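You operate a simulated robot arm through the tools that you are given. There is no shell and no other tool. Be economical: measure what you need, move in short steps, check, and stop when the job is done.

You run a simulated two-armed robot. Do the job below in one go: nothing can be reset, and whatever is moved stays where it is left.

Task
On the low table top, fold the beige cloth in half.

The check looks at the end state, three seconds after you hand in, the way a careful person would. Anything else that was tipped, shoved, dropped, spilled or broken makes it a failure. Flat cloth is picked up by pressing the open fingertips on it (5 to 10 N) and closing them slowly along it; thin cloth reads only 2 to 8 mm in the jaws.

Robot
Two 7-joint arms with two-finger grippers on one trunk, on a base that drives. Base frame: it is fixed to the floor where the robot stands at the start and does not move with it; the origin is under the middle of the robot, x ahead of it, y to its left, z up; the surface under the hand at the start is at about z = 770. Readings come in mm, rad, newtons and seconds.
The left shoulder is at the start at [60, 123, 920], the right one opposite. With the tool pointing down near the work surface each hand reaches from about 340 to 800 mm from the robot's upright axis, wherever it stands, measured 20 degrees to its own side. Places, roughly: low table top [900, -200, 800]. Payload 1.47 kg a hand.
The TCP of each hand is the grasp point between the finger pads, 16 mm short of the fingertips. In the tool frame z runs along the fingers and y along their closing line. Largest opening 87 mm; the body of the gripper starts 55 mm behind the TCP.
Orientation is told as [roll, pitch, yaw] about the base's x, y, z axes, in that order, counted from this pose: with the fingers straight down and closing along the base's y, the tool's x points along the base's -x, its y along +y and its z along -z.

Tools
- The arms move only by the tool jog_arm. It takes "left_series", "right_series" or both (then of equal length, played together; a hand with none holds still); each is a list of rows, each a list of 2 entries, a list of its own where there are three numbers: the shift along the tool's x, y, z in mm, then the turn, a rotation vector about the tool's x, y, z in rad. In form: [[[tx, ty, tz], [ax, ay, az]], ...]. A call has 1 to 8 rows; each row shifts and turns the commanded pose from where the row before left it, along the tool's axes as they then stand. "left_hand" and "right_hand" are, for a hand that has rows, the opening, from 0 (shut) to 1 (fully open), set as the call begins (left out, the last holds). Rows are played at 5 a second. More than 50 mm and 0.15 rad between two rows, or a gripper value outside its range, and nothing of the call is played. A pose out of reach is approached as far as the arm can. The call stops where the force on the tool passes 40 N (or 10 N more than at its start, if that is more) or the arm is blocked; 0.2 s more then pass. Each finger travels about 153 mm/s and halts on what it meets, pressing with about 27 N; the grip force reading is that of the motor and also rises with nothing between the fingers. The clock runs only during rows and for 0.2 s after the last one: add rows that do not move to give the fingers time. The reply holds the time, the measured pose of the TCP, the force on the tool along the base axes, the opening and the grip force, in the units named above and with some noise, with the torque about the TCP (base axes, N m) and any sound that the robot's microphone picked up, and new pictures: "views" is both (left out), scene, wrist or none (wrist: the cameras of the hands that moved).
- Cameras (640 x 400 px; columns grow to the right, rows downward): "scene" is now at [88, -4.8, 1479.7]; the picture's right is [-0.05, -1.00, 0.00], its down [-0.72, 0.04, -0.70] and it looks along [0.70, -0.04, -0.72] (base axes); focal length 273 px, centre (320, 200). "left" rides on the left gripper at [73, -12, -90] in its tool frame; the picture's right is [0.16, 0.99, 0.00], its down [-0.72, 0.12, -0.68] and it looks along [-0.67, 0.11, 0.73] (tool axes); focal length 247 px, centre (320, 200). "right" rides on the right gripper at [73, 12, -89] in its tool frame; the picture's right is [-0.16, 0.99, 0.00], its down [-0.72, -0.12, -0.68] and it looks along [-0.67, -0.11, 0.73] (tool axes); focal length 247 px, centre (320, 200).
- lift_body(by): slides the trunk up (or, below 0, down) by that many mm; the arms and the scene camera ride with it, the base frame stays. It gives what a move gives, with no picture.
- drive_base(legs): drives the robot by 1 to 6 legs, each [ahead, left, turn to the left] in mm, mm and rad, along the robot's own axes; the way and the turn of a leg run together, so that a leg with both is an arc; at most 1500 mm and 3.142 rad a leg. The arms and the cameras ride along, it lands a little off, and it stops where it bumps. It gives what a move gives, and a new picture of the scene camera.
- head_to(pan, tilt): turns the head with the scene camera to pan (to the left, within 2.094 rad either way) and tilt (down, from -0.506 to 1.204), counted from straight ahead of the robot. It gives what a move gives, and a new picture of the scene camera.
- pixel_to_xyz(camera, pixels): for up to 12 pixels [column, row] of the newest picture of that camera ("zoom" is the newest enlarged one), the place [x, y, z] in the base frame of the surface seen there, good to about 2 mm. No time passes.
- zoom(camera, box): a new picture of the part [left, top, right, bottom] of that camera's present view, enlarged. No time passes.
- hand_in(): hands the job in; it is judged then, once.

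Go step by step. Measure first, check grasps and placings, and put right what went wrong. The budget is 80 turns and 260 pictures, counting those below and the enlarged ones. Unless the task says otherwise, let go and move clear before handing in, and close with one line.

The tools are called after ">>>" by a JSON object that holds its "api" and its "payload". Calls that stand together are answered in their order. jog_arm: Moves the arms, as the interface text tells. Its arguments: {"type":"object","properties":{"left_series":{"type":"array"},"left_hand":{"type":"number"},"right_series":{"type":"array"},"right_hand":{"type":"number"},"views":{"type":"string","enum":["both","scene","wrist","none"]}},"required":[]} The other tools are called the same way: lift_body (by) slides the trunk up or down; drive_base (legs) drives the base; head_to (pan, tilt) turns the head that bears the scene camera; pixel_to_xyz (camera, pixels) gives the place of the surface under pixels of a picture; zoom (camera, box) takes an enlarged picture of a part of a camera's view; hand_in () hands the job in.

At the start:

```text
clock: 0.0
left_eef_pos: [562.6, 313.3, 925.8]
left_tool_rot: [0.001, -0.001, 0.0]
left_force: [-0.4, 0.0, -0.5]
left_torque: [-0.02, 0.01, 0.01]
left_opening: 87.0
left_grip_force: 0.1
right_eef_pos: [560.9, -157.2, 980.8]
right_tool_rot: [-0.001, -0.001, -0.001]
right_force: [0.1, 1.1, 0.1]
right_torque: [-0.05, 0.0, 0.0]
right_opening: 86.9
right_grip_force: 0.1
trunk travel left (down, up): [-75.0, 155.0]
robot x, y, heading: [-2.6, 1.5, -0.005]
head pan, tilt: [-0.054, 0.801]
```

scene: 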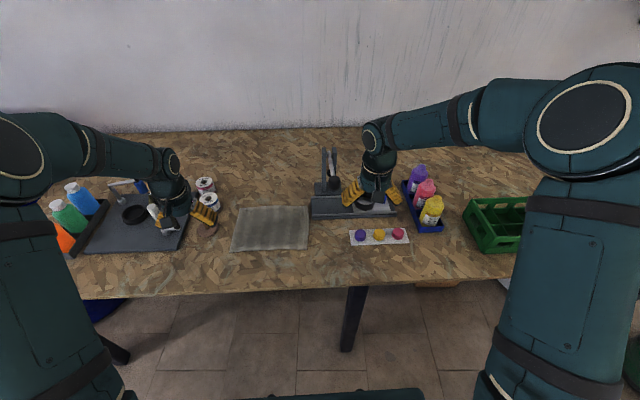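
right: 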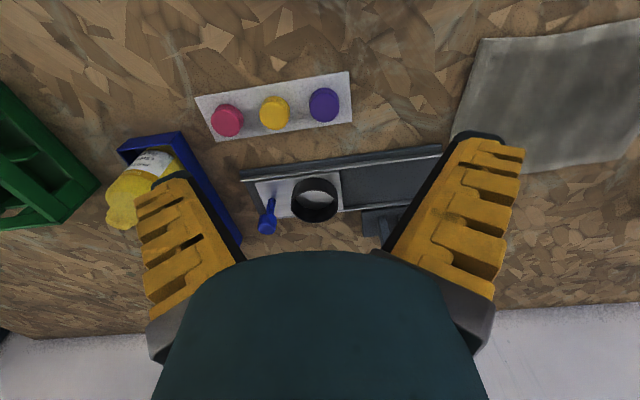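
left: 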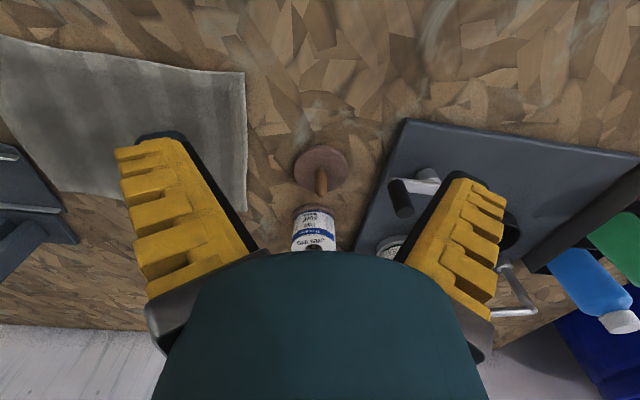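

The scene shows one cloth at about (270,228), between the two hands. I'll enlarge it and measure its corners.

>>> {"api": "zoom", "payload": {"camera": "scene", "box": [180, 160, 440, 290]}}

>>> {"api": "pixel_to_xyz", "payload": {"camera": "scene", "pixels": [[242, 208], [307, 207], [306, 248], [232, 250], [270, 228], [220, 260], [352, 232], [312, 200], [213, 205], [318, 215]]}}

```text
2.46 times, centred on (310, 225) of scene
```

zoom: 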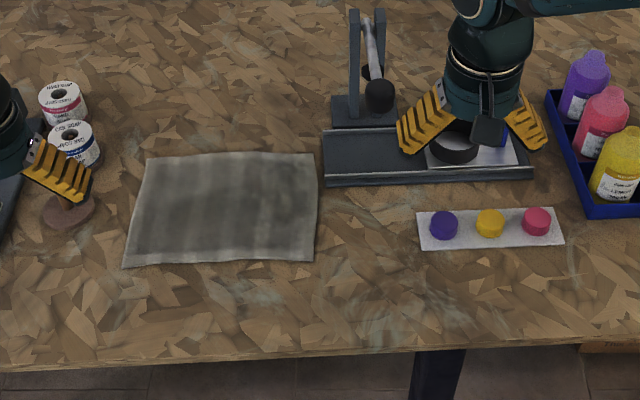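

```text
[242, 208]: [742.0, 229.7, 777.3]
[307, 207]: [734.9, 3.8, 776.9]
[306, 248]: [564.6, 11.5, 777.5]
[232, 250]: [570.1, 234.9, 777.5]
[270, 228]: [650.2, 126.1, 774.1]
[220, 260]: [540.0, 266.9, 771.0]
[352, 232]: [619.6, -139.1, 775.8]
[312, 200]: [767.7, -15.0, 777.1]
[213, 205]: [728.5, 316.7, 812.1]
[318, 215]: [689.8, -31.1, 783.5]
```

The cloth spans about x 560–742, y 5–235, lying on a z≈771 table. I need the rack's and the disc's clearances before choosing the fold direction.

>>> {"api": "pixel_to_xyz", "payload": {"camera": "zoom", "pixels": [[354, 12], [380, 14], [350, 110], [380, 100], [335, 122], [326, 135], [330, 180], [376, 20], [60, 95], [75, 130], [88, 205], [45, 210]]}}

>>> {"api": "zoom", "payload": {"camera": "scene", "box": [290, 130, 370, 220]}}

>>> {"api": "pixel_to_xyz", "payload": {"camera": "right", "pixels": [[483, 40], [460, 120], [432, 150], [242, 172], [520, 170], [636, 155]]}}

>>> {"api": "pixel_to_xyz", "payload": {"camera": "left", "pixels": [[243, 73], [244, 205], [2, 40], [296, 168], [322, 150], [300, 220]]}}

```text
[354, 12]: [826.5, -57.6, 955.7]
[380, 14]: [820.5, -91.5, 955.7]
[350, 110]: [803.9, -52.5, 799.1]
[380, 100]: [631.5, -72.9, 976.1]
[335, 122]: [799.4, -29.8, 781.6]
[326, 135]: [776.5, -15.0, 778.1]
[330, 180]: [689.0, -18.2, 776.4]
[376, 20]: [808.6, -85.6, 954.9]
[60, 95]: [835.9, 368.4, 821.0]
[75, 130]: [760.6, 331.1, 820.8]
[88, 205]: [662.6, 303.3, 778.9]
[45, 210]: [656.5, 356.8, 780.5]
```

```text
4.44 times, centred on (330, 175) of scene
```

zoom: 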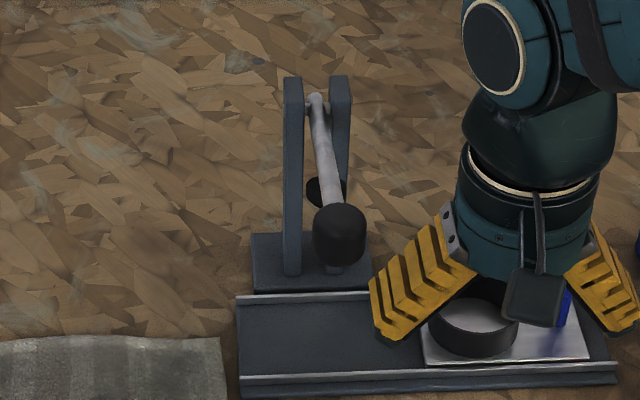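

```text
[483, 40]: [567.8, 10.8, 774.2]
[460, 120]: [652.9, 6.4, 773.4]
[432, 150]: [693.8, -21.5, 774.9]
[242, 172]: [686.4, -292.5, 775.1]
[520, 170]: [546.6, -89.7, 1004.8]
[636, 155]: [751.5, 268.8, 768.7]
```

```text
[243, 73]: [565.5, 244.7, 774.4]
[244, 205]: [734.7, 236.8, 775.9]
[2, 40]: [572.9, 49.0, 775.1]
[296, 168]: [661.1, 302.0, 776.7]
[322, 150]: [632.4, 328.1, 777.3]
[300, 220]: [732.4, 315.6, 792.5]
```

The lever press has a ball end near (631,-73,976), so the right arm needs to stay clear of it. I'll lift the trunk so the hands clear the lever, then drive left so both hands face the cloth squarely.

>>> {"api": "lift_body", "payload": {"by": 130}}

>>> {"api": "drive_base", "payload": {"legs": [[0, 190, 0]]}}

```text
clock: 1.6
left_eef_pos: [562.1, 314.6, 1055.0]
left_tool_rot: [-0.001, -0.001, 0.001]
left_force: [0.4, -0.2, 0.5]
left_torque: [0.02, 0.03, 0.0]
left_opening: 87.2
left_grip_force: 0.1
right_eef_pos: [560.7, -157.3, 1110.8]
right_tool_rot: [0.003, 0.0, 0.001]
right_force: [-0.3, -0.9, -0.2]
right_torque: [-0.05, 0.02, 0.01]
right_opening: 87.0
right_grip_force: 0.0
trunk travel left (down, up): [-205.0, 25.0]
robot x, y, heading: [1.0, -1.7, 0.002]
head pan, tilt: [-0.054, 0.801]
```

```text
clock: 3.9
left_eef_pos: [560.8, 505.8, 1055.2]
left_tool_rot: [0.002, 0.0, 0.003]
left_force: [-0.9, -0.7, 0.4]
left_torque: [-0.01, 0.03, -0.01]
left_opening: 87.0
left_grip_force: 0.0
right_eef_pos: [560.0, 37.3, 1111.1]
right_tool_rot: [-0.001, 0.0, 0.004]
right_force: [-1.3, 0.3, 0.3]
right_torque: [0.0, 0.01, 0.01]
right_opening: 87.0
right_grip_force: 0.1
trunk travel left (down, up): [-205.0, 25.0]
robot x, y, heading: [-4.0, 194.1, 0.001]
head pan, tilt: [-0.054, 0.801]
```

scene: 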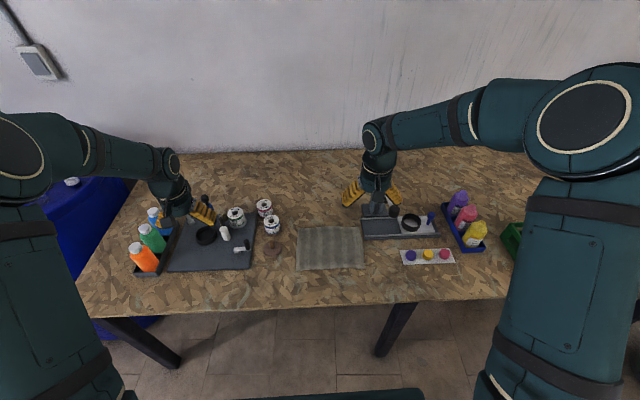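

The base moved 192 mm left with no contact. I'll measure the lever again from this viewpoint (ball near (393,211)).

>>> {"api": "zoom", "payload": {"camera": "scene", "box": [250, 170, 450, 280]}}

>>> {"api": "pixel_to_xyz", "payload": {"camera": "scene", "pixels": [[393, 211], [372, 205], [396, 209], [365, 215], [340, 245], [299, 228], [363, 228], [364, 267], [297, 270]]}}

```text
3.20 times, centred on (350, 225) of scene
```

zoom: 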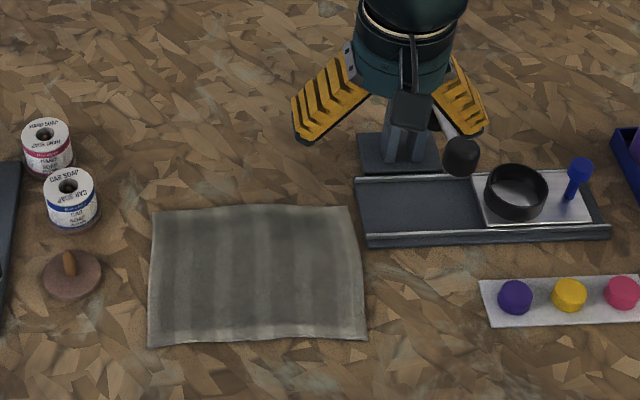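

```text
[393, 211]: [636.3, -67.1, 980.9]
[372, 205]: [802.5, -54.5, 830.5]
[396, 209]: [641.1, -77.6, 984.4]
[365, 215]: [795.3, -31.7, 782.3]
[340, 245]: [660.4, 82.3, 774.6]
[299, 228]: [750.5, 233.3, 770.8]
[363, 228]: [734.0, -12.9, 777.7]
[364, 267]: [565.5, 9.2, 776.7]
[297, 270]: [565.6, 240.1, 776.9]
```

Everything is clear; the lever ball is at y≈-70, z≈982. I'll turn both hands -90° in yaw so the fingers close along x, up high where it is safe.

>>> {"api": "jog_arm", "payload": {"left_series": [[[0, 0, 0], [0, 0, 0.143]], [[0, 0, 0], [0, 0, 0.143]], [[0, 0, 0], [0, 0, 0.143]], [[0, 0, 0], [0, 0, 0.143]], [[0, 0, 0], [0, 0, 0.143]], [[0, 0, 0], [0, 0, 0.143]], [[0, 0, 0], [0, 0, 0.143]], [[0, 0, 0], [0, 0, 0.143]]], "right_series": [[[0, 0, 0], [0, 0, 0.143]], [[0, 0, 0], [0, 0, 0.143]], [[0, 0, 0], [0, 0, 0.143]], [[0, 0, 0], [0, 0, 0.143]], [[0, 0, 0], [0, 0, 0.143]], [[0, 0, 0], [0, 0, 0.143]], [[0, 0, 0], [0, 0, 0.143]], [[0, 0, 0], [0, 0, 0.143]]], "views": "none"}}

>>> {"api": "jog_arm", "payload": {"left_series": [[[0, 0, 0], [0, 0, 0.143]], [[0, 0, 0], [0, 0, 0.143]], [[0, 0, 0], [0, 0, 0.141]], [[-50, 0, 0], [0, 0, 0]], [[-50, 0, 0], [0, 0, 0]], [[-50, 0, 0], [0, 0, 0]], [[0, 0, 0], [0, 0, 0]]], "right_series": [[[0, 0, 0], [0, 0, 0.143]], [[0, 0, 0], [0, 0, 0.143]], [[0, 0, 0], [0, 0, 0.141]], [[0, 0, 0], [0, 0, 0]], [[0, 0, 0], [0, 0, 0]], [[0, 0, 0], [0, 0, 0]], [[0, 0, 0], [0, 0, 0]]]}}

```text
clock: 5.7
left_eef_pos: [561.6, 507.6, 1055.5]
left_tool_rot: [-0.001, -0.001, -1.142]
left_force: [-0.6, -1.5, 0.5]
left_torque: [-0.01, 0.01, 0.0]
left_opening: 86.8
left_grip_force: 0.1
right_eef_pos: [560.2, 34.5, 1109.5]
right_tool_rot: [-0.001, 0.001, -1.142]
right_force: [0.7, -0.6, 0.6]
right_torque: [0.01, -0.01, -0.01]
right_opening: 87.0
right_grip_force: 0.0
trunk travel left (down, up): [-205.0, 25.0]
robot x, y, heading: [1.0, 188.4, 0.0]
head pan, tilt: [-0.054, 0.801]
```

```text
clock: 7.3
left_eef_pos: [563.9, 356.5, 1054.7]
left_tool_rot: [-0.001, 0.0, -1.567]
left_force: [0.9, -0.4, -0.5]
left_torque: [-0.02, -0.03, -0.02]
left_opening: 87.1
left_grip_force: 0.0
right_eef_pos: [561.0, 35.4, 1111.2]
right_tool_rot: [-0.001, -0.003, -1.566]
right_force: [-0.9, 0.4, -0.4]
right_torque: [-0.03, -0.01, -0.03]
right_opening: 87.0
right_grip_force: 0.0
trunk travel left (down, up): [-205.0, 25.0]
robot x, y, heading: [-0.6, 189.6, 0.008]
head pan, tilt: [-0.054, 0.801]
```

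scene: 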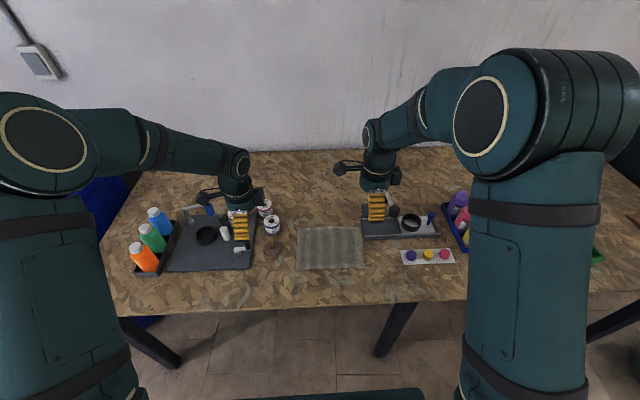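
right: 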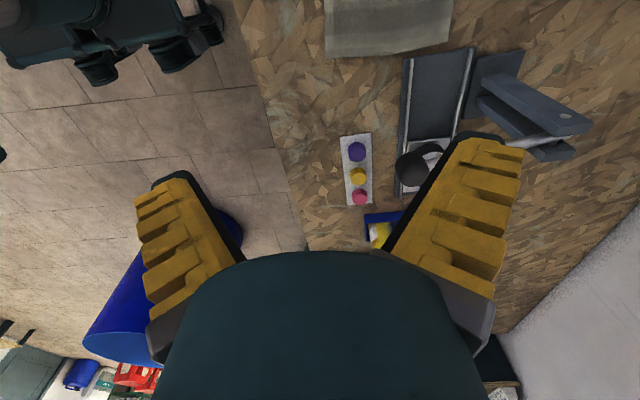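
left: 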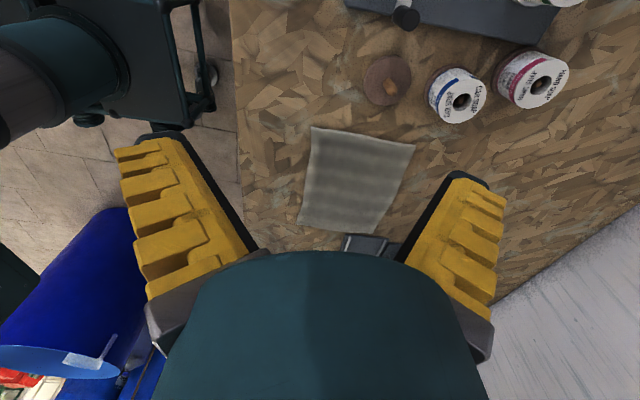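

Both hands are turned. Next I'll check where the right forearm and elbow are relative to the lever.

>>> {"api": "pixel_to_xyz", "payload": {"camera": "scene", "pixels": [[373, 130], [400, 115], [440, 95], [490, 110], [380, 170], [376, 205], [520, 280], [590, 90], [235, 160], [180, 160], [205, 196], [342, 168]]}}

```text
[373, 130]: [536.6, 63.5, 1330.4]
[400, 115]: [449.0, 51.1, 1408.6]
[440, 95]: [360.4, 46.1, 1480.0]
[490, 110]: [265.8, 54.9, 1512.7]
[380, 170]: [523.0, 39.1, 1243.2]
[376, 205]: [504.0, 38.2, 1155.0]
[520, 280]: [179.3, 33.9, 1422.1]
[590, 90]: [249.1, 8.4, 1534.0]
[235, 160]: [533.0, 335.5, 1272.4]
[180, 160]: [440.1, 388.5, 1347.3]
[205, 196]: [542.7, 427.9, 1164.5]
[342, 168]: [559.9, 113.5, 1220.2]
```

The right forearm stays at y≈0–60 and slopes up away from the lever, so it is clear. I'll bring both hands over the far edge of the cloth, lower the trunk, and part-close the jaws to 30 mm.

>>> {"api": "jog_arm", "payload": {"left_series": [[[-40, 35, 0], [0, 0, 0]], [[-40, 35, 0], [0, 0, 0]], [[-40, 35, 0], [0, 0, 0]], [[-40, 35, 0], [0, 0, 0]], [[0, 0, 0], [0, 0, 0]]], "right_series": [[[2.5, 36, 14], [0, 0, 0]], [[2.5, 36, 14], [0, 0, 0]], [[2.5, 36, 14], [0, 0, 0]], [[2.5, 36, 14], [0, 0, 0]], [[0, 0, 0], [0, 0, 0]]], "left_hand": 0.345, "right_hand": 0.345, "views": "scene"}}

>>> {"api": "lift_body", "payload": {"by": -130}}

>>> {"api": "head_to", "payload": {"pan": 0.0, "tilt": 0.85}}

```text
refused: row 1 steps farther than a row can; nothing moved
```

```text
clock: 8.9
left_eef_pos: [561.9, 355.8, 925.3]
left_tool_rot: [0.0, -0.001, -1.566]
left_force: [-0.6, -0.4, -0.5]
left_torque: [-0.02, -0.01, -0.01]
left_opening: 87.2
left_grip_force: 0.0
right_eef_pos: [560.5, 36.1, 981.1]
right_tool_rot: [-0.001, 0.0, -1.567]
right_force: [-0.1, 0.3, 0.2]
right_torque: [0.0, 0.01, -0.01]
right_opening: 87.2
right_grip_force: 0.1
trunk travel left (down, up): [-75.0, 155.0]
robot x, y, heading: [-0.1, 190.4, 0.002]
head pan, tilt: [-0.054, 0.801]
```

```text
clock: 9.5
left_eef_pos: [562.7, 356.3, 925.5]
left_tool_rot: [-0.001, 0.0, -1.569]
left_force: [-0.3, -0.7, -0.2]
left_torque: [0.0, 0.01, -0.01]
left_opening: 86.8
left_grip_force: 0.1
right_eef_pos: [560.1, 35.6, 979.9]
right_tool_rot: [-0.002, 0.002, -1.567]
right_force: [0.4, 0.1, -0.2]
right_torque: [0.02, -0.01, -0.01]
right_opening: 87.4
right_grip_force: 0.1
trunk travel left (down, up): [-75.0, 155.0]
robot x, y, heading: [0.6, 191.1, 0.004]
head pan, tilt: [0.0, 0.85]
```

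scene: 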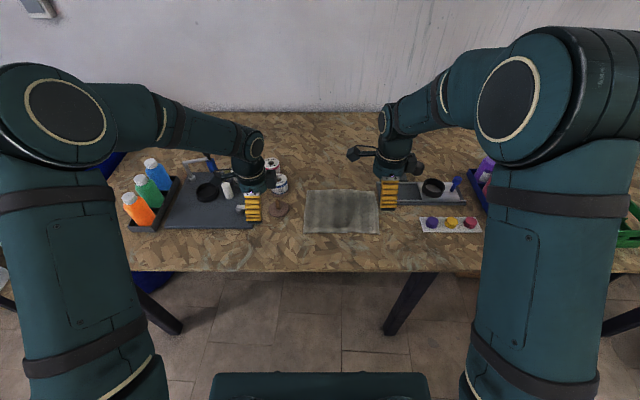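

The refused step was too long, but the trunk is down and clear of everything. I'll repeat the move in shorter steps.

>>> {"api": "jog_arm", "payload": {"left_series": [[[-32, 28, 0], [0, 0, 0]], [[-32, 28, 0], [0, 0, 0]], [[-32, 28, 0], [0, 0, 0]], [[-32, 28, 0], [0, 0, 0]], [[-32, 28, 0], [0, 0, 0]], [[0, 0, 22], [0, 0, 0]], [[0, 0, 22], [0, 0, 0]], [[0, 0, 0], [0, 0, 0]]], "right_series": [[[2, 29, 0], [0, 0, 0]], [[2, 29, 0], [0, 0, 0]], [[2, 29, 0], [0, 0, 0]], [[2, 29, 0], [0, 0, 0]], [[2, 29, 0], [0, 0, 0]], [[0, 0, 48], [0, 0, 0]], [[0, 0, 48], [0, 0, 0]], [[0, 0, 0], [0, 0, 0]]], "left_hand": 0.345, "right_hand": 0.345}}

```text
clock: 11.3
left_eef_pos: [703.0, 199.1, 880.5]
left_tool_rot: [-0.003, 0.004, -1.565]
left_force: [2.2, 7.0, -17.1]
left_torque: [0.29, 0.46, 0.24]
left_opening: 36.2
left_grip_force: 4.0
right_eef_pos: [706.0, 45.8, 889.0]
right_tool_rot: [0.004, -0.002, -1.569]
right_force: [-3.5, -6.2, 17.7]
right_torque: [2.22, -0.38, 0.28]
right_opening: 36.1
right_grip_force: 4.4
trunk travel left (down, up): [-75.0, 155.0]
robot x, y, heading: [-1.8, 190.2, 0.003]
head pan, tilt: [0.0, 0.85]
```

scene: 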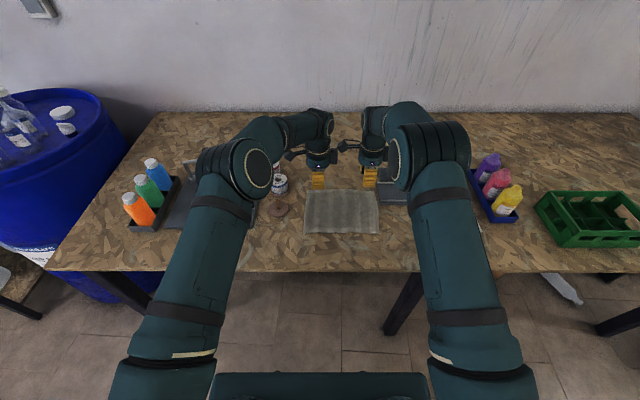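
right: 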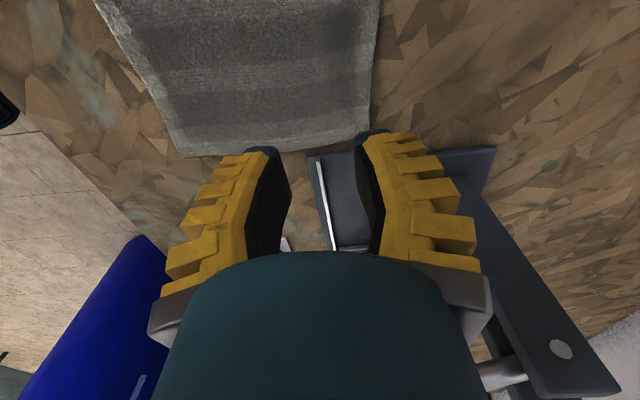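
left: 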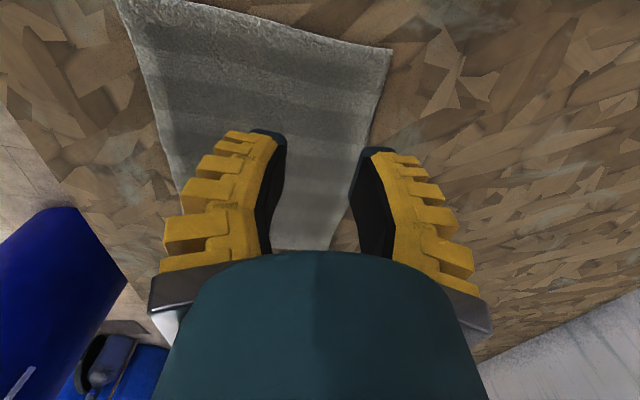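

The hands are touching: the left force in z is -17 N and the right is +17 N, with the right camera mount against the left wrist. I'll separate them to y≈216 and y≈28.

>>> {"api": "jog_arm", "payload": {"left_series": [[[8, 0, 0], [0, 0, 0]], [[9, 0, 0], [0, 0, 0]], [[0, 0, 0], [0, 0, 0]]], "right_series": [[[-8, 0, 0], [0, 0, 0]], [[-10, 0, 0], [0, 0, 0]], [[0, 0, 0], [0, 0, 0]]]}}

>>> {"api": "zoom", "payload": {"camera": "scene", "box": [240, 90, 440, 250]}}

```text
clock: 12.1
left_eef_pos: [702.5, 214.3, 880.9]
left_tool_rot: [0.0, -0.001, -1.568]
left_force: [0.2, 0.6, -1.0]
left_torque: [0.03, -0.01, -0.02]
left_opening: 36.0
left_grip_force: 4.5
right_eef_pos: [706.1, 28.2, 886.3]
right_tool_rot: [0.0, -0.001, -1.567]
right_force: [1.0, -0.6, -0.5]
right_torque: [-0.01, 0.02, 0.01]
right_opening: 36.4
right_grip_force: 5.1
trunk travel left (down, up): [-75.0, 155.0]
robot x, y, heading: [1.0, 190.0, 0.006]
head pan, tilt: [0.0, 0.85]
```

scene: 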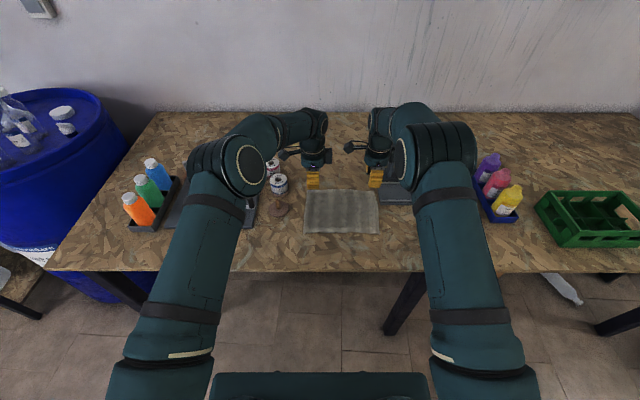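
right: 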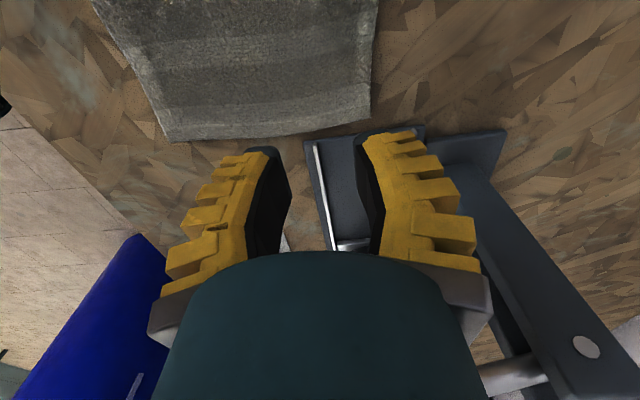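
left: 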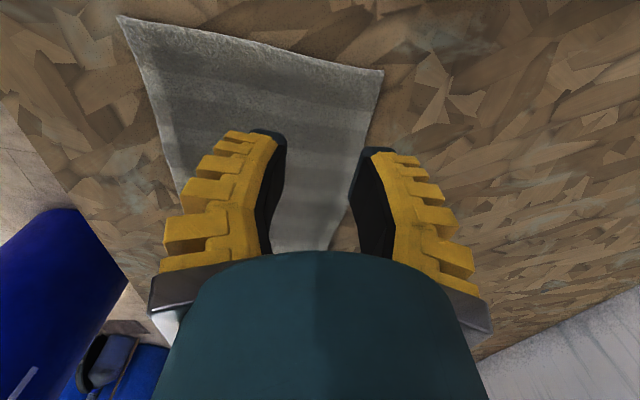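

```text
2.50 times, centred on (340, 170) of scene
```

zoom: 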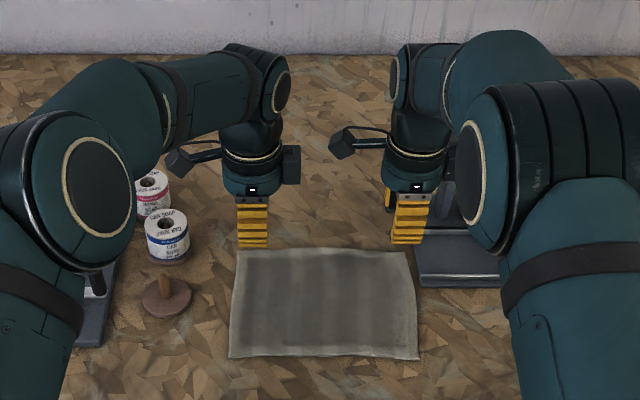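

The contact is gone, with forces near zero. I'll measure the far edge and the right elbow's position relative to the lever.

>>> {"api": "pixel_to_xyz", "payload": {"camera": "left", "pixels": [[380, 74], [370, 120], [352, 180], [330, 245], [122, 18], [330, 60]]}}

>>> {"api": "pixel_to_xyz", "payload": {"camera": "right", "pixels": [[374, 5], [368, 60], [366, 110], [250, 132], [322, 150], [400, 140]]}}

>>> {"api": "pixel_to_xyz", "payload": {"camera": "zoom", "pixels": [[470, 180], [515, 210], [550, 120], [450, 170], [290, 165], [395, 95], [500, 60], [445, 200], [550, 300]]}}

```text
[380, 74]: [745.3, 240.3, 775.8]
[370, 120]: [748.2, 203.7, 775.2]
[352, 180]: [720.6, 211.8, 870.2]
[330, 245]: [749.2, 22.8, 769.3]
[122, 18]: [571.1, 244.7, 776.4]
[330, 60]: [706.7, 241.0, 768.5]
```

```text
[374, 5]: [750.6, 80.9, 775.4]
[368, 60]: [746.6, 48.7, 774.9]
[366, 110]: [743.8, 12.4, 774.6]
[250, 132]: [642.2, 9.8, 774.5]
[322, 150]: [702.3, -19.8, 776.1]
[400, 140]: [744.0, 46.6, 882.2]
```

```text
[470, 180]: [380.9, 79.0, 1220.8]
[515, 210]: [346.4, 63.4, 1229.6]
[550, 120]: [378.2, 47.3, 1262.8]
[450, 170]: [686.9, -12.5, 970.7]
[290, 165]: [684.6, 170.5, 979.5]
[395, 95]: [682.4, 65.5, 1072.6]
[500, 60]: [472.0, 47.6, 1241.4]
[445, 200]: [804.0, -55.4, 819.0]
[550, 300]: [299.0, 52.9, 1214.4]
```

The far edge lies at x≈747, and the elbow and wrist are clear of the lever. I'll move to x≈722, so the outer finger lands just inside the edge, and descend to just above the cloth.

>>> {"api": "jog_arm", "payload": {"left_series": [[[0, 10, 20], [0, 0, 0]], [[0, 10, 20], [0, 0, 0]], [[0, 0, 20], [0, 0, 0]], [[0, 0, 18], [0, 0, 0]], [[0, 0, 0], [0, 0, 0]]], "right_series": [[[0, 8, 20], [0, 0, 0]], [[0, 8, 20], [0, 0, 0]], [[0, 0, 20], [0, 0, 0]], [[0, 0, 23], [0, 0, 0]], [[0, 0, 0], [0, 0, 0]]]}}

```text
clock: 13.3
left_eef_pos: [723.7, 213.7, 804.1]
left_tool_rot: [-0.001, -0.001, -1.567]
left_force: [0.0, 0.3, -1.2]
left_torque: [0.01, 0.01, -0.03]
left_opening: 36.2
left_grip_force: 4.8
right_eef_pos: [721.2, 26.7, 801.5]
right_tool_rot: [0.002, -0.001, -1.568]
right_force: [-0.1, 1.7, -0.1]
right_torque: [0.01, 0.0, 0.0]
right_opening: 36.0
right_grip_force: 4.4
trunk travel left (down, up): [-75.0, 155.0]
robot x, y, heading: [-1.1, 191.6, 0.002]
head pan, tilt: [0.0, 0.85]
```

scene: 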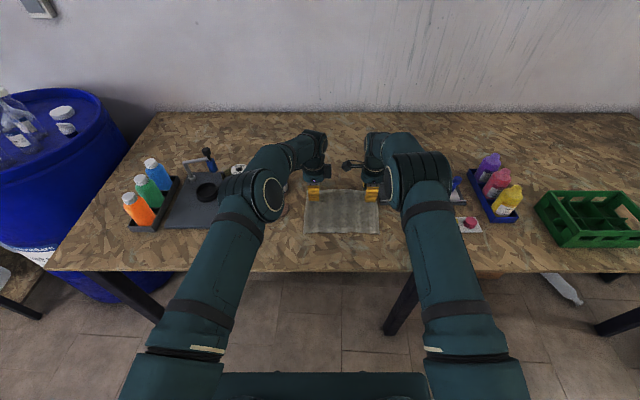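
right: 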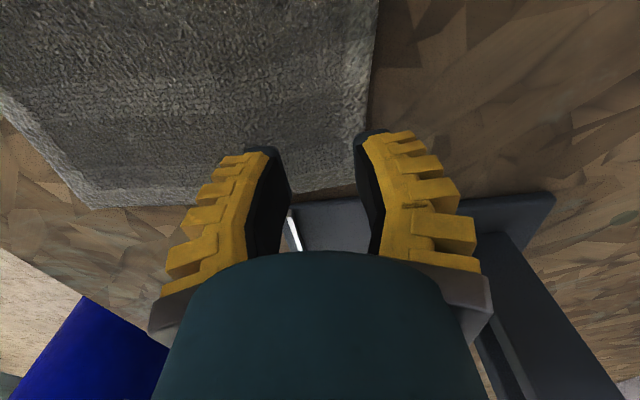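
left: 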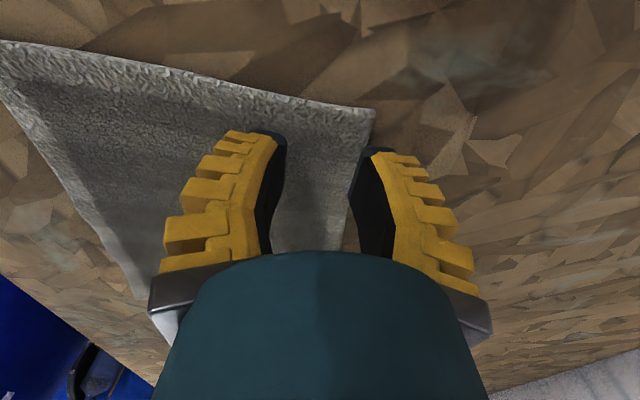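

The outer fingers straddle the edge near (370,140) in both wrist views, and the tips are about 10 mm above the cloth. I'll shift slightly inward and lower in small steps until a light press registers.

>>> {"api": "jog_arm", "payload": {"left_series": [[[0, -5, 4], [0, 0, 0]], [[0, 0, 4], [0, 0, 0]], [[0, 0, 3], [0, 0, 0]], [[0, 0, 0], [0, 0, 0]]], "right_series": [[[0, -2, 3], [0, 0, 0]], [[0, 0, 3], [0, 0, 0]], [[0, 0, 3], [0, 0, 0]], [[0, 0, 0], [0, 0, 0]]], "views": "none"}}

```text
clock: 14.3
left_eef_pos: [718.2, 212.9, 792.2]
left_tool_rot: [0.0, 0.0, -1.567]
left_force: [0.5, -0.4, 0.3]
left_torque: [-0.01, 0.0, 0.0]
left_opening: 31.0
left_grip_force: 6.8
right_eef_pos: [719.0, 27.2, 793.0]
right_tool_rot: [0.0, 0.0, -1.569]
right_force: [-0.6, 0.3, 0.2]
right_torque: [-0.01, -0.01, 0.02]
right_opening: 36.0
right_grip_force: 4.4
trunk travel left (down, up): [-75.0, 155.0]
robot x, y, heading: [3.7, 187.9, 0.004]
head pan, tilt: [0.0, 0.85]
```

There is no contact yet, so I'll lower a little more.

>>> {"api": "jog_arm", "payload": {"left_series": [[[0, 0, 2], [0, 0, 0]], [[0, 0, 2], [0, 0, 0]], [[0, 0, 0], [0, 0, 0]]], "right_series": [[[0, 0, 2], [0, 0, 0]], [[0, 0, 2], [0, 0, 0]], [[0, 0, 0], [0, 0, 0]]], "views": "wrist"}}

```text
clock: 15.1
left_eef_pos: [718.6, 213.1, 788.3]
left_tool_rot: [0.0, 0.0, -1.566]
left_force: [-0.5, -0.1, 5.6]
left_torque: [0.01, 0.01, -0.01]
left_opening: 31.5
left_grip_force: 7.7
right_eef_pos: [719.0, 27.9, 789.7]
right_tool_rot: [0.0, -0.001, -1.567]
right_force: [0.9, 0.2, 0.7]
right_torque: [-0.03, -0.02, 0.02]
right_opening: 33.1
right_grip_force: 4.6
trunk travel left (down, up): [-75.0, 155.0]
robot x, y, heading: [-2.3, 188.4, 0.002]
head pan, tilt: [0.0, 0.85]
```

right: 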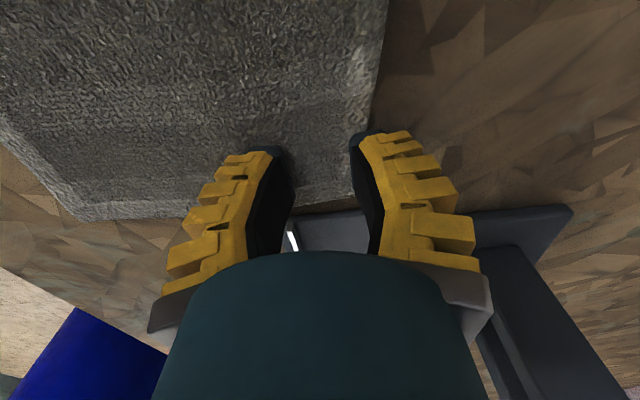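
left: 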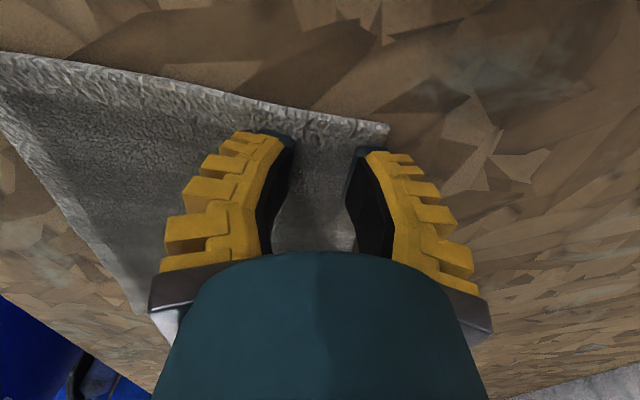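

The left hand presses at 5.6 N with its outer finger on the cloth. The right hand barely touches and its outer finger is close to the edge, so I'll shift it 4 mm inward and press.

>>> {"api": "jog_arm", "payload": {"left_series": [[[0, 0, 0], [0, 0, 0]], [[0, 0, 0.5], [0, 0, 0]], [[0, 0, 0], [0, 0, 0]]], "right_series": [[[0, -4, 0], [0, 0, 0]], [[0, 0, 2.5], [0, 0, 0]], [[0, 0, 0], [0, 0, 0]]], "views": "none"}}

```text
clock: 15.9
left_eef_pos: [718.1, 213.6, 788.3]
left_tool_rot: [0.002, 0.0, -1.569]
left_force: [-0.7, -0.4, 8.2]
left_torque: [-0.02, -0.01, -0.02]
left_opening: 32.0
left_grip_force: 7.8
right_eef_pos: [714.5, 27.2, 787.4]
right_tool_rot: [0.003, -0.001, -1.567]
right_force: [0.3, -0.6, 7.0]
right_torque: [0.01, 0.05, 0.01]
right_opening: 33.8
right_grip_force: 3.7
trunk travel left (down, up): [-75.0, 155.0]
robot x, y, heading: [1.4, 192.9, 0.007]
head pan, tilt: [0.0, 0.85]
```

Both hands press 7–8 N. Now I'll close slowly in steps.

>>> {"api": "jog_arm", "payload": {"left_series": [[[0, 0, 0], [0, 0, 0]], [[0, 0, 0], [0, 0, 0]], [[0, 0, 0], [0, 0, 0]]], "right_series": [[[0, 0, 0], [0, 0, 0]], [[0, 0, 0], [0, 0, 0]], [[0, 0, 0], [0, 0, 0]]], "left_hand": 0.24, "right_hand": 0.24, "views": "none"}}

>>> {"api": "jog_arm", "payload": {"left_series": [[[0, 0, 0], [0, 0, 0]], [[0, 0, 0], [0, 0, 0]], [[0, 0, 0], [0, 0, 0]]], "right_series": [[[0, 0, 0], [0, 0, 0]], [[0, 0, 0], [0, 0, 0]], [[0, 0, 0], [0, 0, 0]]], "left_hand": 0.15, "right_hand": 0.15, "views": "wrist"}}

```text
clock: 16.7
left_eef_pos: [717.7, 213.6, 788.4]
left_tool_rot: [0.002, -0.002, -1.566]
left_force: [0.5, -0.4, 9.0]
left_torque: [0.03, -0.02, 0.01]
left_opening: 24.7
left_grip_force: 3.5
right_eef_pos: [713.5, 27.5, 787.5]
right_tool_rot: [0.003, 0.0, -1.567]
right_force: [-0.2, 0.2, 6.3]
right_torque: [-0.02, 0.09, 0.01]
right_opening: 22.6
right_grip_force: 7.2
trunk travel left (down, up): [-75.0, 155.0]
robot x, y, heading: [0.3, 191.9, 0.004]
head pan, tilt: [0.0, 0.85]
```

```text
clock: 17.5
left_eef_pos: [717.5, 213.8, 786.6]
left_tool_rot: [0.002, -0.001, -1.568]
left_force: [-1.0, -0.2, 4.4]
left_torque: [-0.01, 0.07, 0.0]
left_opening: 15.0
left_grip_force: 7.6
right_eef_pos: [715.2, 27.5, 786.9]
right_tool_rot: [0.003, 0.001, -1.568]
right_force: [1.4, -0.4, 6.8]
right_torque: [0.03, 0.09, 0.02]
right_opening: 17.1
right_grip_force: 4.2
trunk travel left (down, up): [-75.0, 155.0]
robot x, y, heading: [-0.6, 187.9, 0.002]
head pan, tilt: [0.0, 0.85]
```

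right: 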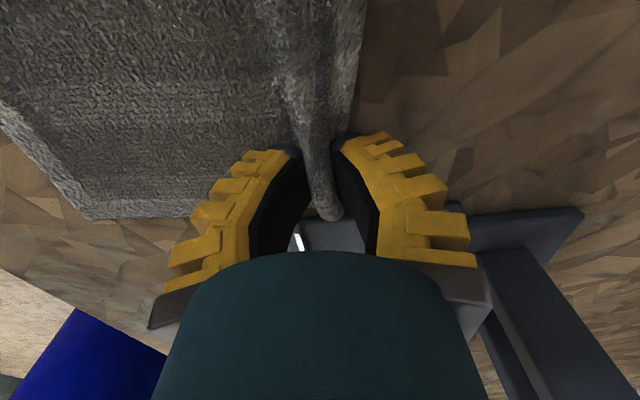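
left: 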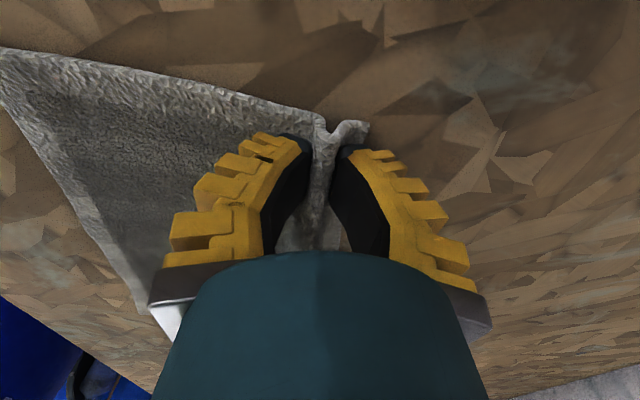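

A ridge is standing between the fingers of both hands. I'll finish closing.

>>> {"api": "jog_arm", "payload": {"left_series": [[[0, 0, 0], [0, 0, 0]], [[0, 0, 0], [0, 0, 0]], [[0, 0, 0], [0, 0, 0]]], "right_series": [[[0, 0, 0], [0, 0, 0]], [[0, 0, 0], [0, 0, 0]], [[0, 0, 0], [0, 0, 0]]], "left_hand": 0.07, "right_hand": 0.07, "views": "none"}}

>>> {"api": "jog_arm", "payload": {"left_series": [[[0, 0, 0], [0, 0, 0]], [[0, 0, 0], [0, 0, 0]], [[0, 0, 0], [0, 0, 0]]], "right_series": [[[0, 0, 0], [0, 0, 0]], [[0, 0, 0], [0, 0, 0]], [[0, 0, 0], [0, 0, 0]]], "left_hand": 0.0, "right_hand": 0.0, "views": "wrist"}}

```text
clock: 18.3
left_eef_pos: [718.1, 213.3, 787.4]
left_tool_rot: [0.001, 0.0, -1.566]
left_force: [0.4, 1.0, 6.6]
left_torque: [-0.01, 0.01, 0.02]
left_opening: 11.7
left_grip_force: 4.9
right_eef_pos: [715.4, 26.9, 786.5]
right_tool_rot: [0.0, 0.0, -1.567]
right_force: [-1.7, 0.6, 3.9]
right_torque: [-0.03, 0.09, 0.02]
right_opening: 8.0
right_grip_force: 8.1
trunk travel left (down, up): [-75.0, 155.0]
robot x, y, heading: [-3.1, 193.6, 0.002]
head pan, tilt: [0.0, 0.85]
```

```text
clock: 19.1
left_eef_pos: [717.6, 213.2, 788.4]
left_tool_rot: [0.001, 0.0, -1.565]
left_force: [1.3, -0.6, 6.2]
left_torque: [0.01, 0.02, -0.03]
left_opening: 0.1
left_grip_force: 26.7
right_eef_pos: [714.0, 27.5, 787.3]
right_tool_rot: [0.001, 0.001, -1.568]
right_force: [1.2, 0.1, 4.7]
right_torque: [0.04, -0.01, 0.03]
right_opening: 0.1
right_grip_force: 26.7
trunk travel left (down, up): [-75.0, 155.0]
robot x, y, heading: [0.7, 189.4, 0.004]
head pan, tilt: [0.0, 0.85]
```

right: 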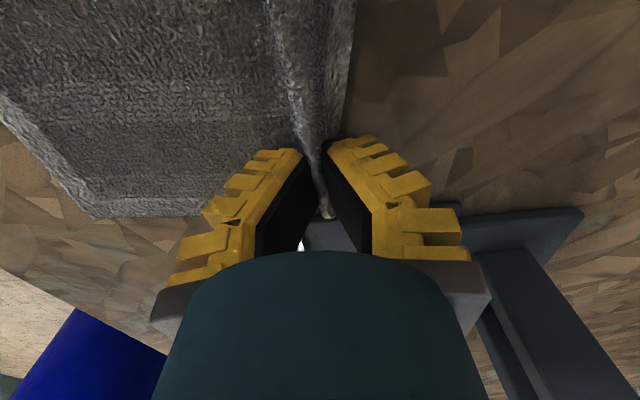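
left: 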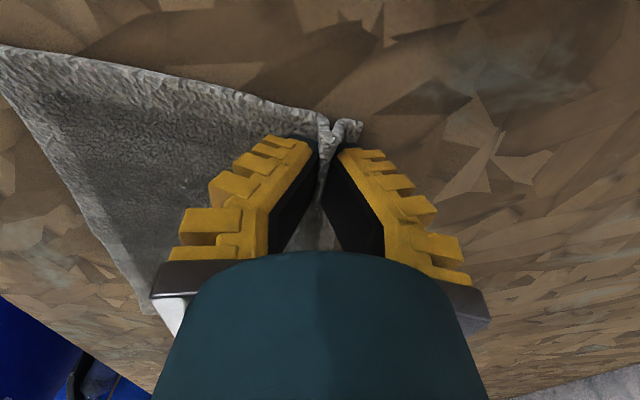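

Both jaws read 0.1 mm, less than cloth should, so the ridge may have slipped out. I'll lift 25 mm to see whether the cloth follows.

>>> {"api": "jog_arm", "payload": {"left_series": [[[0, 0, -12], [0, 0, 0]], [[0, 0, -13], [0, 0, 0]], [[0, 0, 0], [0, 0, 0]]], "right_series": [[[0, 0, -12], [0, 0, 0]], [[0, 0, -13], [0, 0, 0]], [[0, 0, 0], [0, 0, 0]]], "views": "both"}}

>>> {"api": "zoom", "payload": {"camera": "scene", "box": [270, 150, 410, 250]}}

```text
clock: 19.9
left_eef_pos: [718.5, 213.3, 812.7]
left_tool_rot: [0.0, -0.001, -1.566]
left_force: [0.2, 0.4, 0.5]
left_torque: [0.02, 0.01, -0.03]
left_opening: 0.0
left_grip_force: 26.7
right_eef_pos: [714.8, 28.5, 811.6]
right_tool_rot: [0.0, 0.0, -1.566]
right_force: [0.6, 0.5, -0.5]
right_torque: [0.03, 0.01, 0.04]
right_opening: 0.0
right_grip_force: 27.2
trunk travel left (down, up): [-75.0, 155.0]
robot x, y, heading: [-1.0, 192.6, 0.009]
head pan, tilt: [0.0, 0.85]
```

scene: 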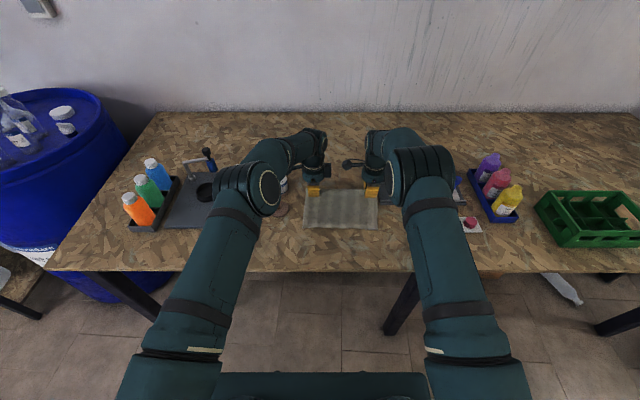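
right: 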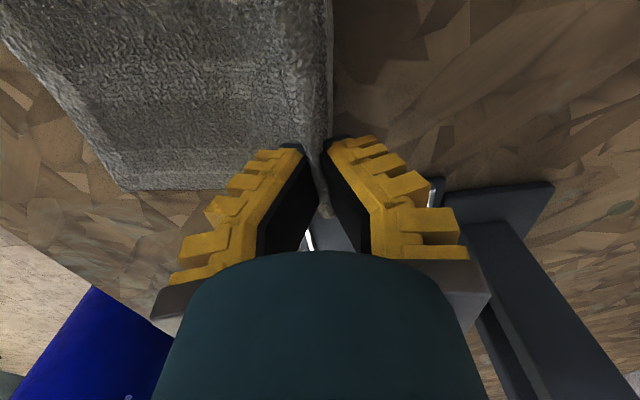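
left: 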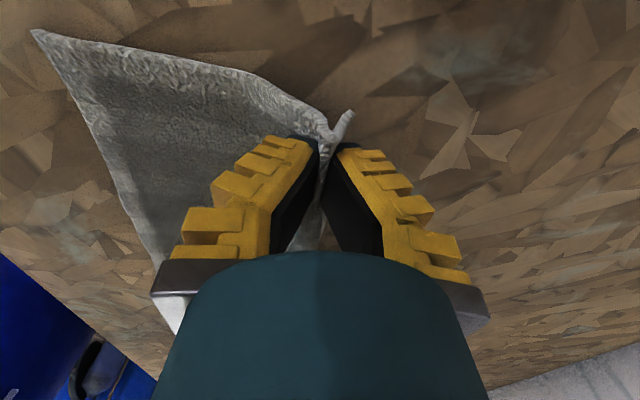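

```text
4.00 times, centred on (340, 200) of scene
```

zoom: 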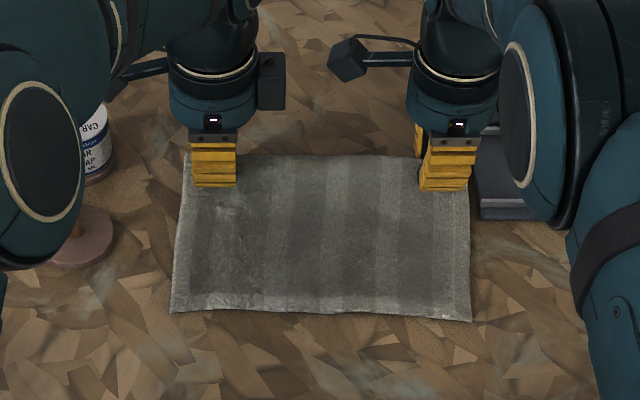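

The cloth follows both hands, so it is held. But the pinch takes in about 46 mm of cloth, which would leave a bulky hem. I'll set it down, release, and regrasp closer to the edge.

>>> {"api": "jog_arm", "payload": {"left_series": [[[0, 0, 11], [0, 0, 0]], [[0, 0, 11], [0, 0, 0]], [[0, 0, 0], [0, 0, 0]]], "right_series": [[[0, 0, 11], [0, 0, 0]], [[0, 0, 11], [0, 0, 0]], [[0, 0, 0], [0, 0, 0]]], "views": "none"}}

>>> {"api": "jog_arm", "payload": {"left_series": [[[0, 0, 0], [0, 0, 0]], [[0, 0, 0], [0, 0, 0]], [[0, 0, -15], [0, 0, 0]], [[0, 0, -15], [0, 0, 0]], [[0, 0, 0], [0, 0, 0]]], "right_series": [[[0, 0, 0], [0, 0, 0]], [[0, 0, 0], [0, 0, 0]], [[0, 0, -15], [0, 0, 0]], [[0, 0, -15], [0, 0, 0]], [[0, 0, 0], [0, 0, 0]]], "left_hand": 0.45, "right_hand": 0.45, "views": "wrist"}}

```text
clock: 20.7
left_eef_pos: [718.4, 213.6, 791.0]
left_tool_rot: [0.001, 0.0, -1.567]
left_force: [-0.4, -0.4, 0.3]
left_torque: [0.02, 0.01, -0.01]
left_opening: 0.0
left_grip_force: 26.6
right_eef_pos: [714.6, 28.6, 789.9]
right_tool_rot: [0.0, 0.0, -1.567]
right_force: [-0.3, 0.2, 0.9]
right_torque: [0.0, 0.02, 0.01]
right_opening: 0.0
right_grip_force: 27.0
trunk travel left (down, up): [-75.0, 155.0]
robot x, y, heading: [-1.3, 192.2, 0.007]
head pan, tilt: [0.0, 0.85]
```

```text
clock: 21.9
left_eef_pos: [719.6, 215.9, 820.7]
left_tool_rot: [-0.001, 0.0, -1.566]
left_force: [-0.2, -1.3, -0.1]
left_torque: [0.04, 0.0, 0.02]
left_opening: 45.0
left_grip_force: 4.8
right_eef_pos: [715.5, 27.4, 820.1]
right_tool_rot: [-0.001, 0.0, -1.566]
right_force: [0.3, -0.3, -0.1]
right_torque: [-0.01, 0.01, -0.01]
right_opening: 45.0
right_grip_force: 4.1
trunk travel left (down, up): [-75.0, 155.0]
robot x, y, heading: [3.5, 191.9, 0.0]
head pan, tilt: [0.0, 0.85]
```

right: 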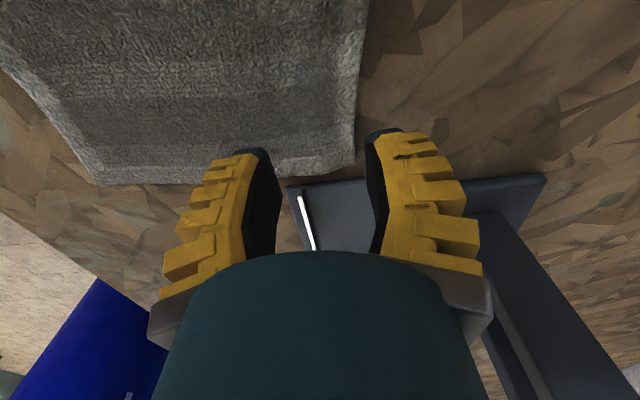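
left: 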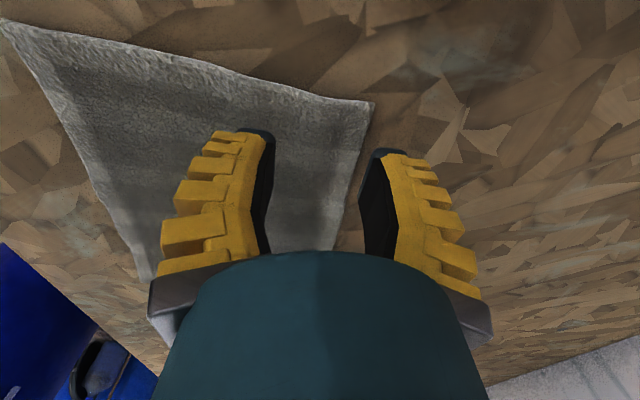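

The cloth sprang back flat on release. I'll measure the far edge again for a tighter grasp.

>>> {"api": "pixel_to_xyz", "payload": {"camera": "left", "pixels": [[372, 106], [366, 130], [358, 160], [345, 205], [300, 95]]}}

>>> {"api": "pixel_to_xyz", "payload": {"camera": "right", "pixels": [[366, 20], [362, 70], [357, 120], [352, 160], [300, 175]]}}

```text
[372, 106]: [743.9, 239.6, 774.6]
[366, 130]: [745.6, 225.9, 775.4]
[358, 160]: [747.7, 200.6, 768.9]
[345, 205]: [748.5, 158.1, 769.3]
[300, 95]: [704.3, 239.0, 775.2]
```

```text
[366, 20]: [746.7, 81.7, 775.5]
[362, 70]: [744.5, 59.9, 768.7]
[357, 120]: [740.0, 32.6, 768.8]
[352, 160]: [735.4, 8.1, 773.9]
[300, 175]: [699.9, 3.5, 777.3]
```

The edges are at x≈746 (left hand) and x≈739 (right hand). I'll regrasp with a gap of about 20 mm, with TCPs at x≈728 and x≈721.

>>> {"api": "jog_arm", "payload": {"left_series": [[[0, 8.5, 0], [0, 0, 0]], [[0, 0, 12], [0, 0, 0]], [[0, 0, 12], [0, 0, 0]], [[0, 0, 3], [0, 0, 0]], [[0, 0, 0], [0, 0, 0]]], "right_series": [[[0, 5.5, 0], [0, 0, 0]], [[0, 0, 12], [0, 0, 0]], [[0, 0, 12], [0, 0, 0]], [[0, 0, 3], [0, 0, 0]], [[0, 0, 0], [0, 0, 0]]], "left_hand": 0.2, "right_hand": 0.2, "views": "wrist"}}

```text
clock: 23.1
left_eef_pos: [726.8, 214.3, 791.1]
left_tool_rot: [0.001, 0.0, -1.567]
left_force: [-0.2, 0.1, -0.2]
left_torque: [-0.02, 0.01, 0.05]
left_opening: 20.7
left_grip_force: 5.1
right_eef_pos: [721.2, 27.5, 792.8]
right_tool_rot: [-0.001, 0.0, -1.567]
right_force: [0.0, -0.5, -0.3]
right_torque: [-0.02, -0.01, -0.01]
right_opening: 23.9
right_grip_force: 4.6
trunk travel left (down, up): [-75.0, 155.0]
robot x, y, heading: [-5.4, 191.7, 0.006]
head pan, tilt: [0.0, 0.85]
```

right: 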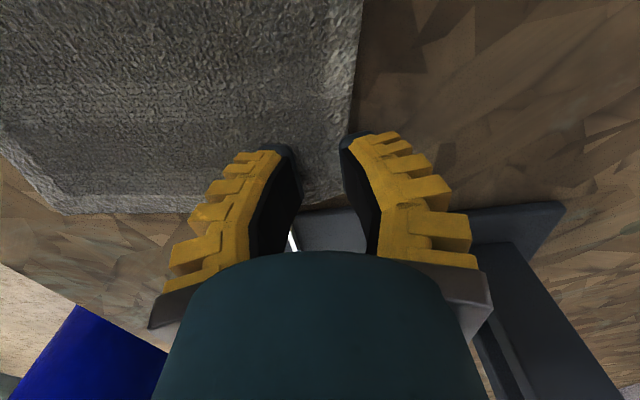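
left: 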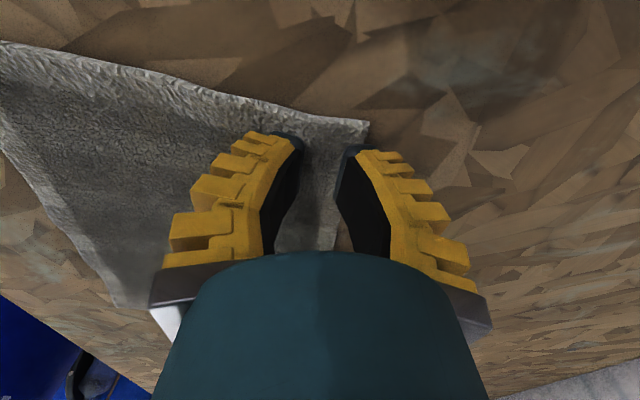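

Left is good. The right outer finger sits almost off the edge, so I'll shift it 4 mm inward and press both.

>>> {"api": "jog_arm", "payload": {"left_series": [[[0, -1.5, 0], [0, 0, 0]], [[0, 0, 2], [0, 0, 0]], [[0, 0, 1.5], [0, 0, 0]], [[0, 0, 0], [0, 0, 0]]], "right_series": [[[0, -4.5, 0], [0, 0, 0]], [[0, 0, 2.5], [0, 0, 0]], [[0, 0, 2.5], [0, 0, 0]], [[0, 0, 0], [0, 0, 0]]], "views": "none"}}

```text
clock: 24.1
left_eef_pos: [725.1, 214.6, 790.8]
left_tool_rot: [0.0, 0.0, -1.567]
left_force: [0.9, -0.6, -0.3]
left_torque: [0.01, 0.05, -0.02]
left_opening: 21.1
left_grip_force: 4.6
right_eef_pos: [717.5, 27.6, 789.0]
right_tool_rot: [0.002, 0.0, -1.567]
right_force: [0.9, 0.2, 4.4]
right_torque: [0.0, 0.03, -0.01]
right_opening: 18.9
right_grip_force: 7.2
trunk travel left (down, up): [-75.0, 155.0]
robot x, y, heading: [2.0, 189.8, 0.003]
head pan, tilt: [0.0, 0.85]
```

>>> {"api": "jog_arm", "payload": {"left_series": [[[0, 0, 1.5], [0, 0, 0]], [[0, 0, 1], [0, 0, 0]], [[0, 0, 0], [0, 0, 0]]], "right_series": [[[0, 0, 0.7], [0, 0, 0]], [[0, 0, 0.5], [0, 0, 0]], [[0, 0, 0], [0, 0, 0]]], "views": "wrist"}}

```text
clock: 24.9
left_eef_pos: [724.6, 213.4, 788.1]
left_tool_rot: [0.002, -0.001, -1.568]
left_force: [0.7, 0.0, 3.0]
left_torque: [0.02, 0.0, 0.01]
left_opening: 21.2
left_grip_force: 3.7
right_eef_pos: [716.0, 27.3, 787.1]
right_tool_rot: [0.002, -0.001, -1.566]
right_force: [-1.4, 0.3, 8.6]
right_torque: [-0.01, 0.07, 0.02]
right_opening: 19.4
right_grip_force: 7.4
trunk travel left (down, up): [-75.0, 155.0]
robot x, y, heading: [-0.9, 192.0, 0.001]
head pan, tilt: [0.0, 0.85]
```

right: 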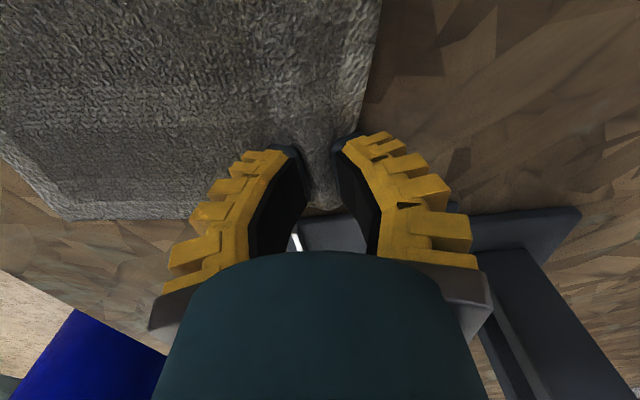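
left: 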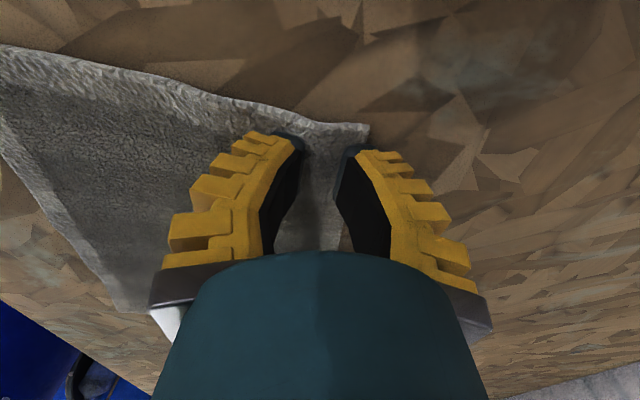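

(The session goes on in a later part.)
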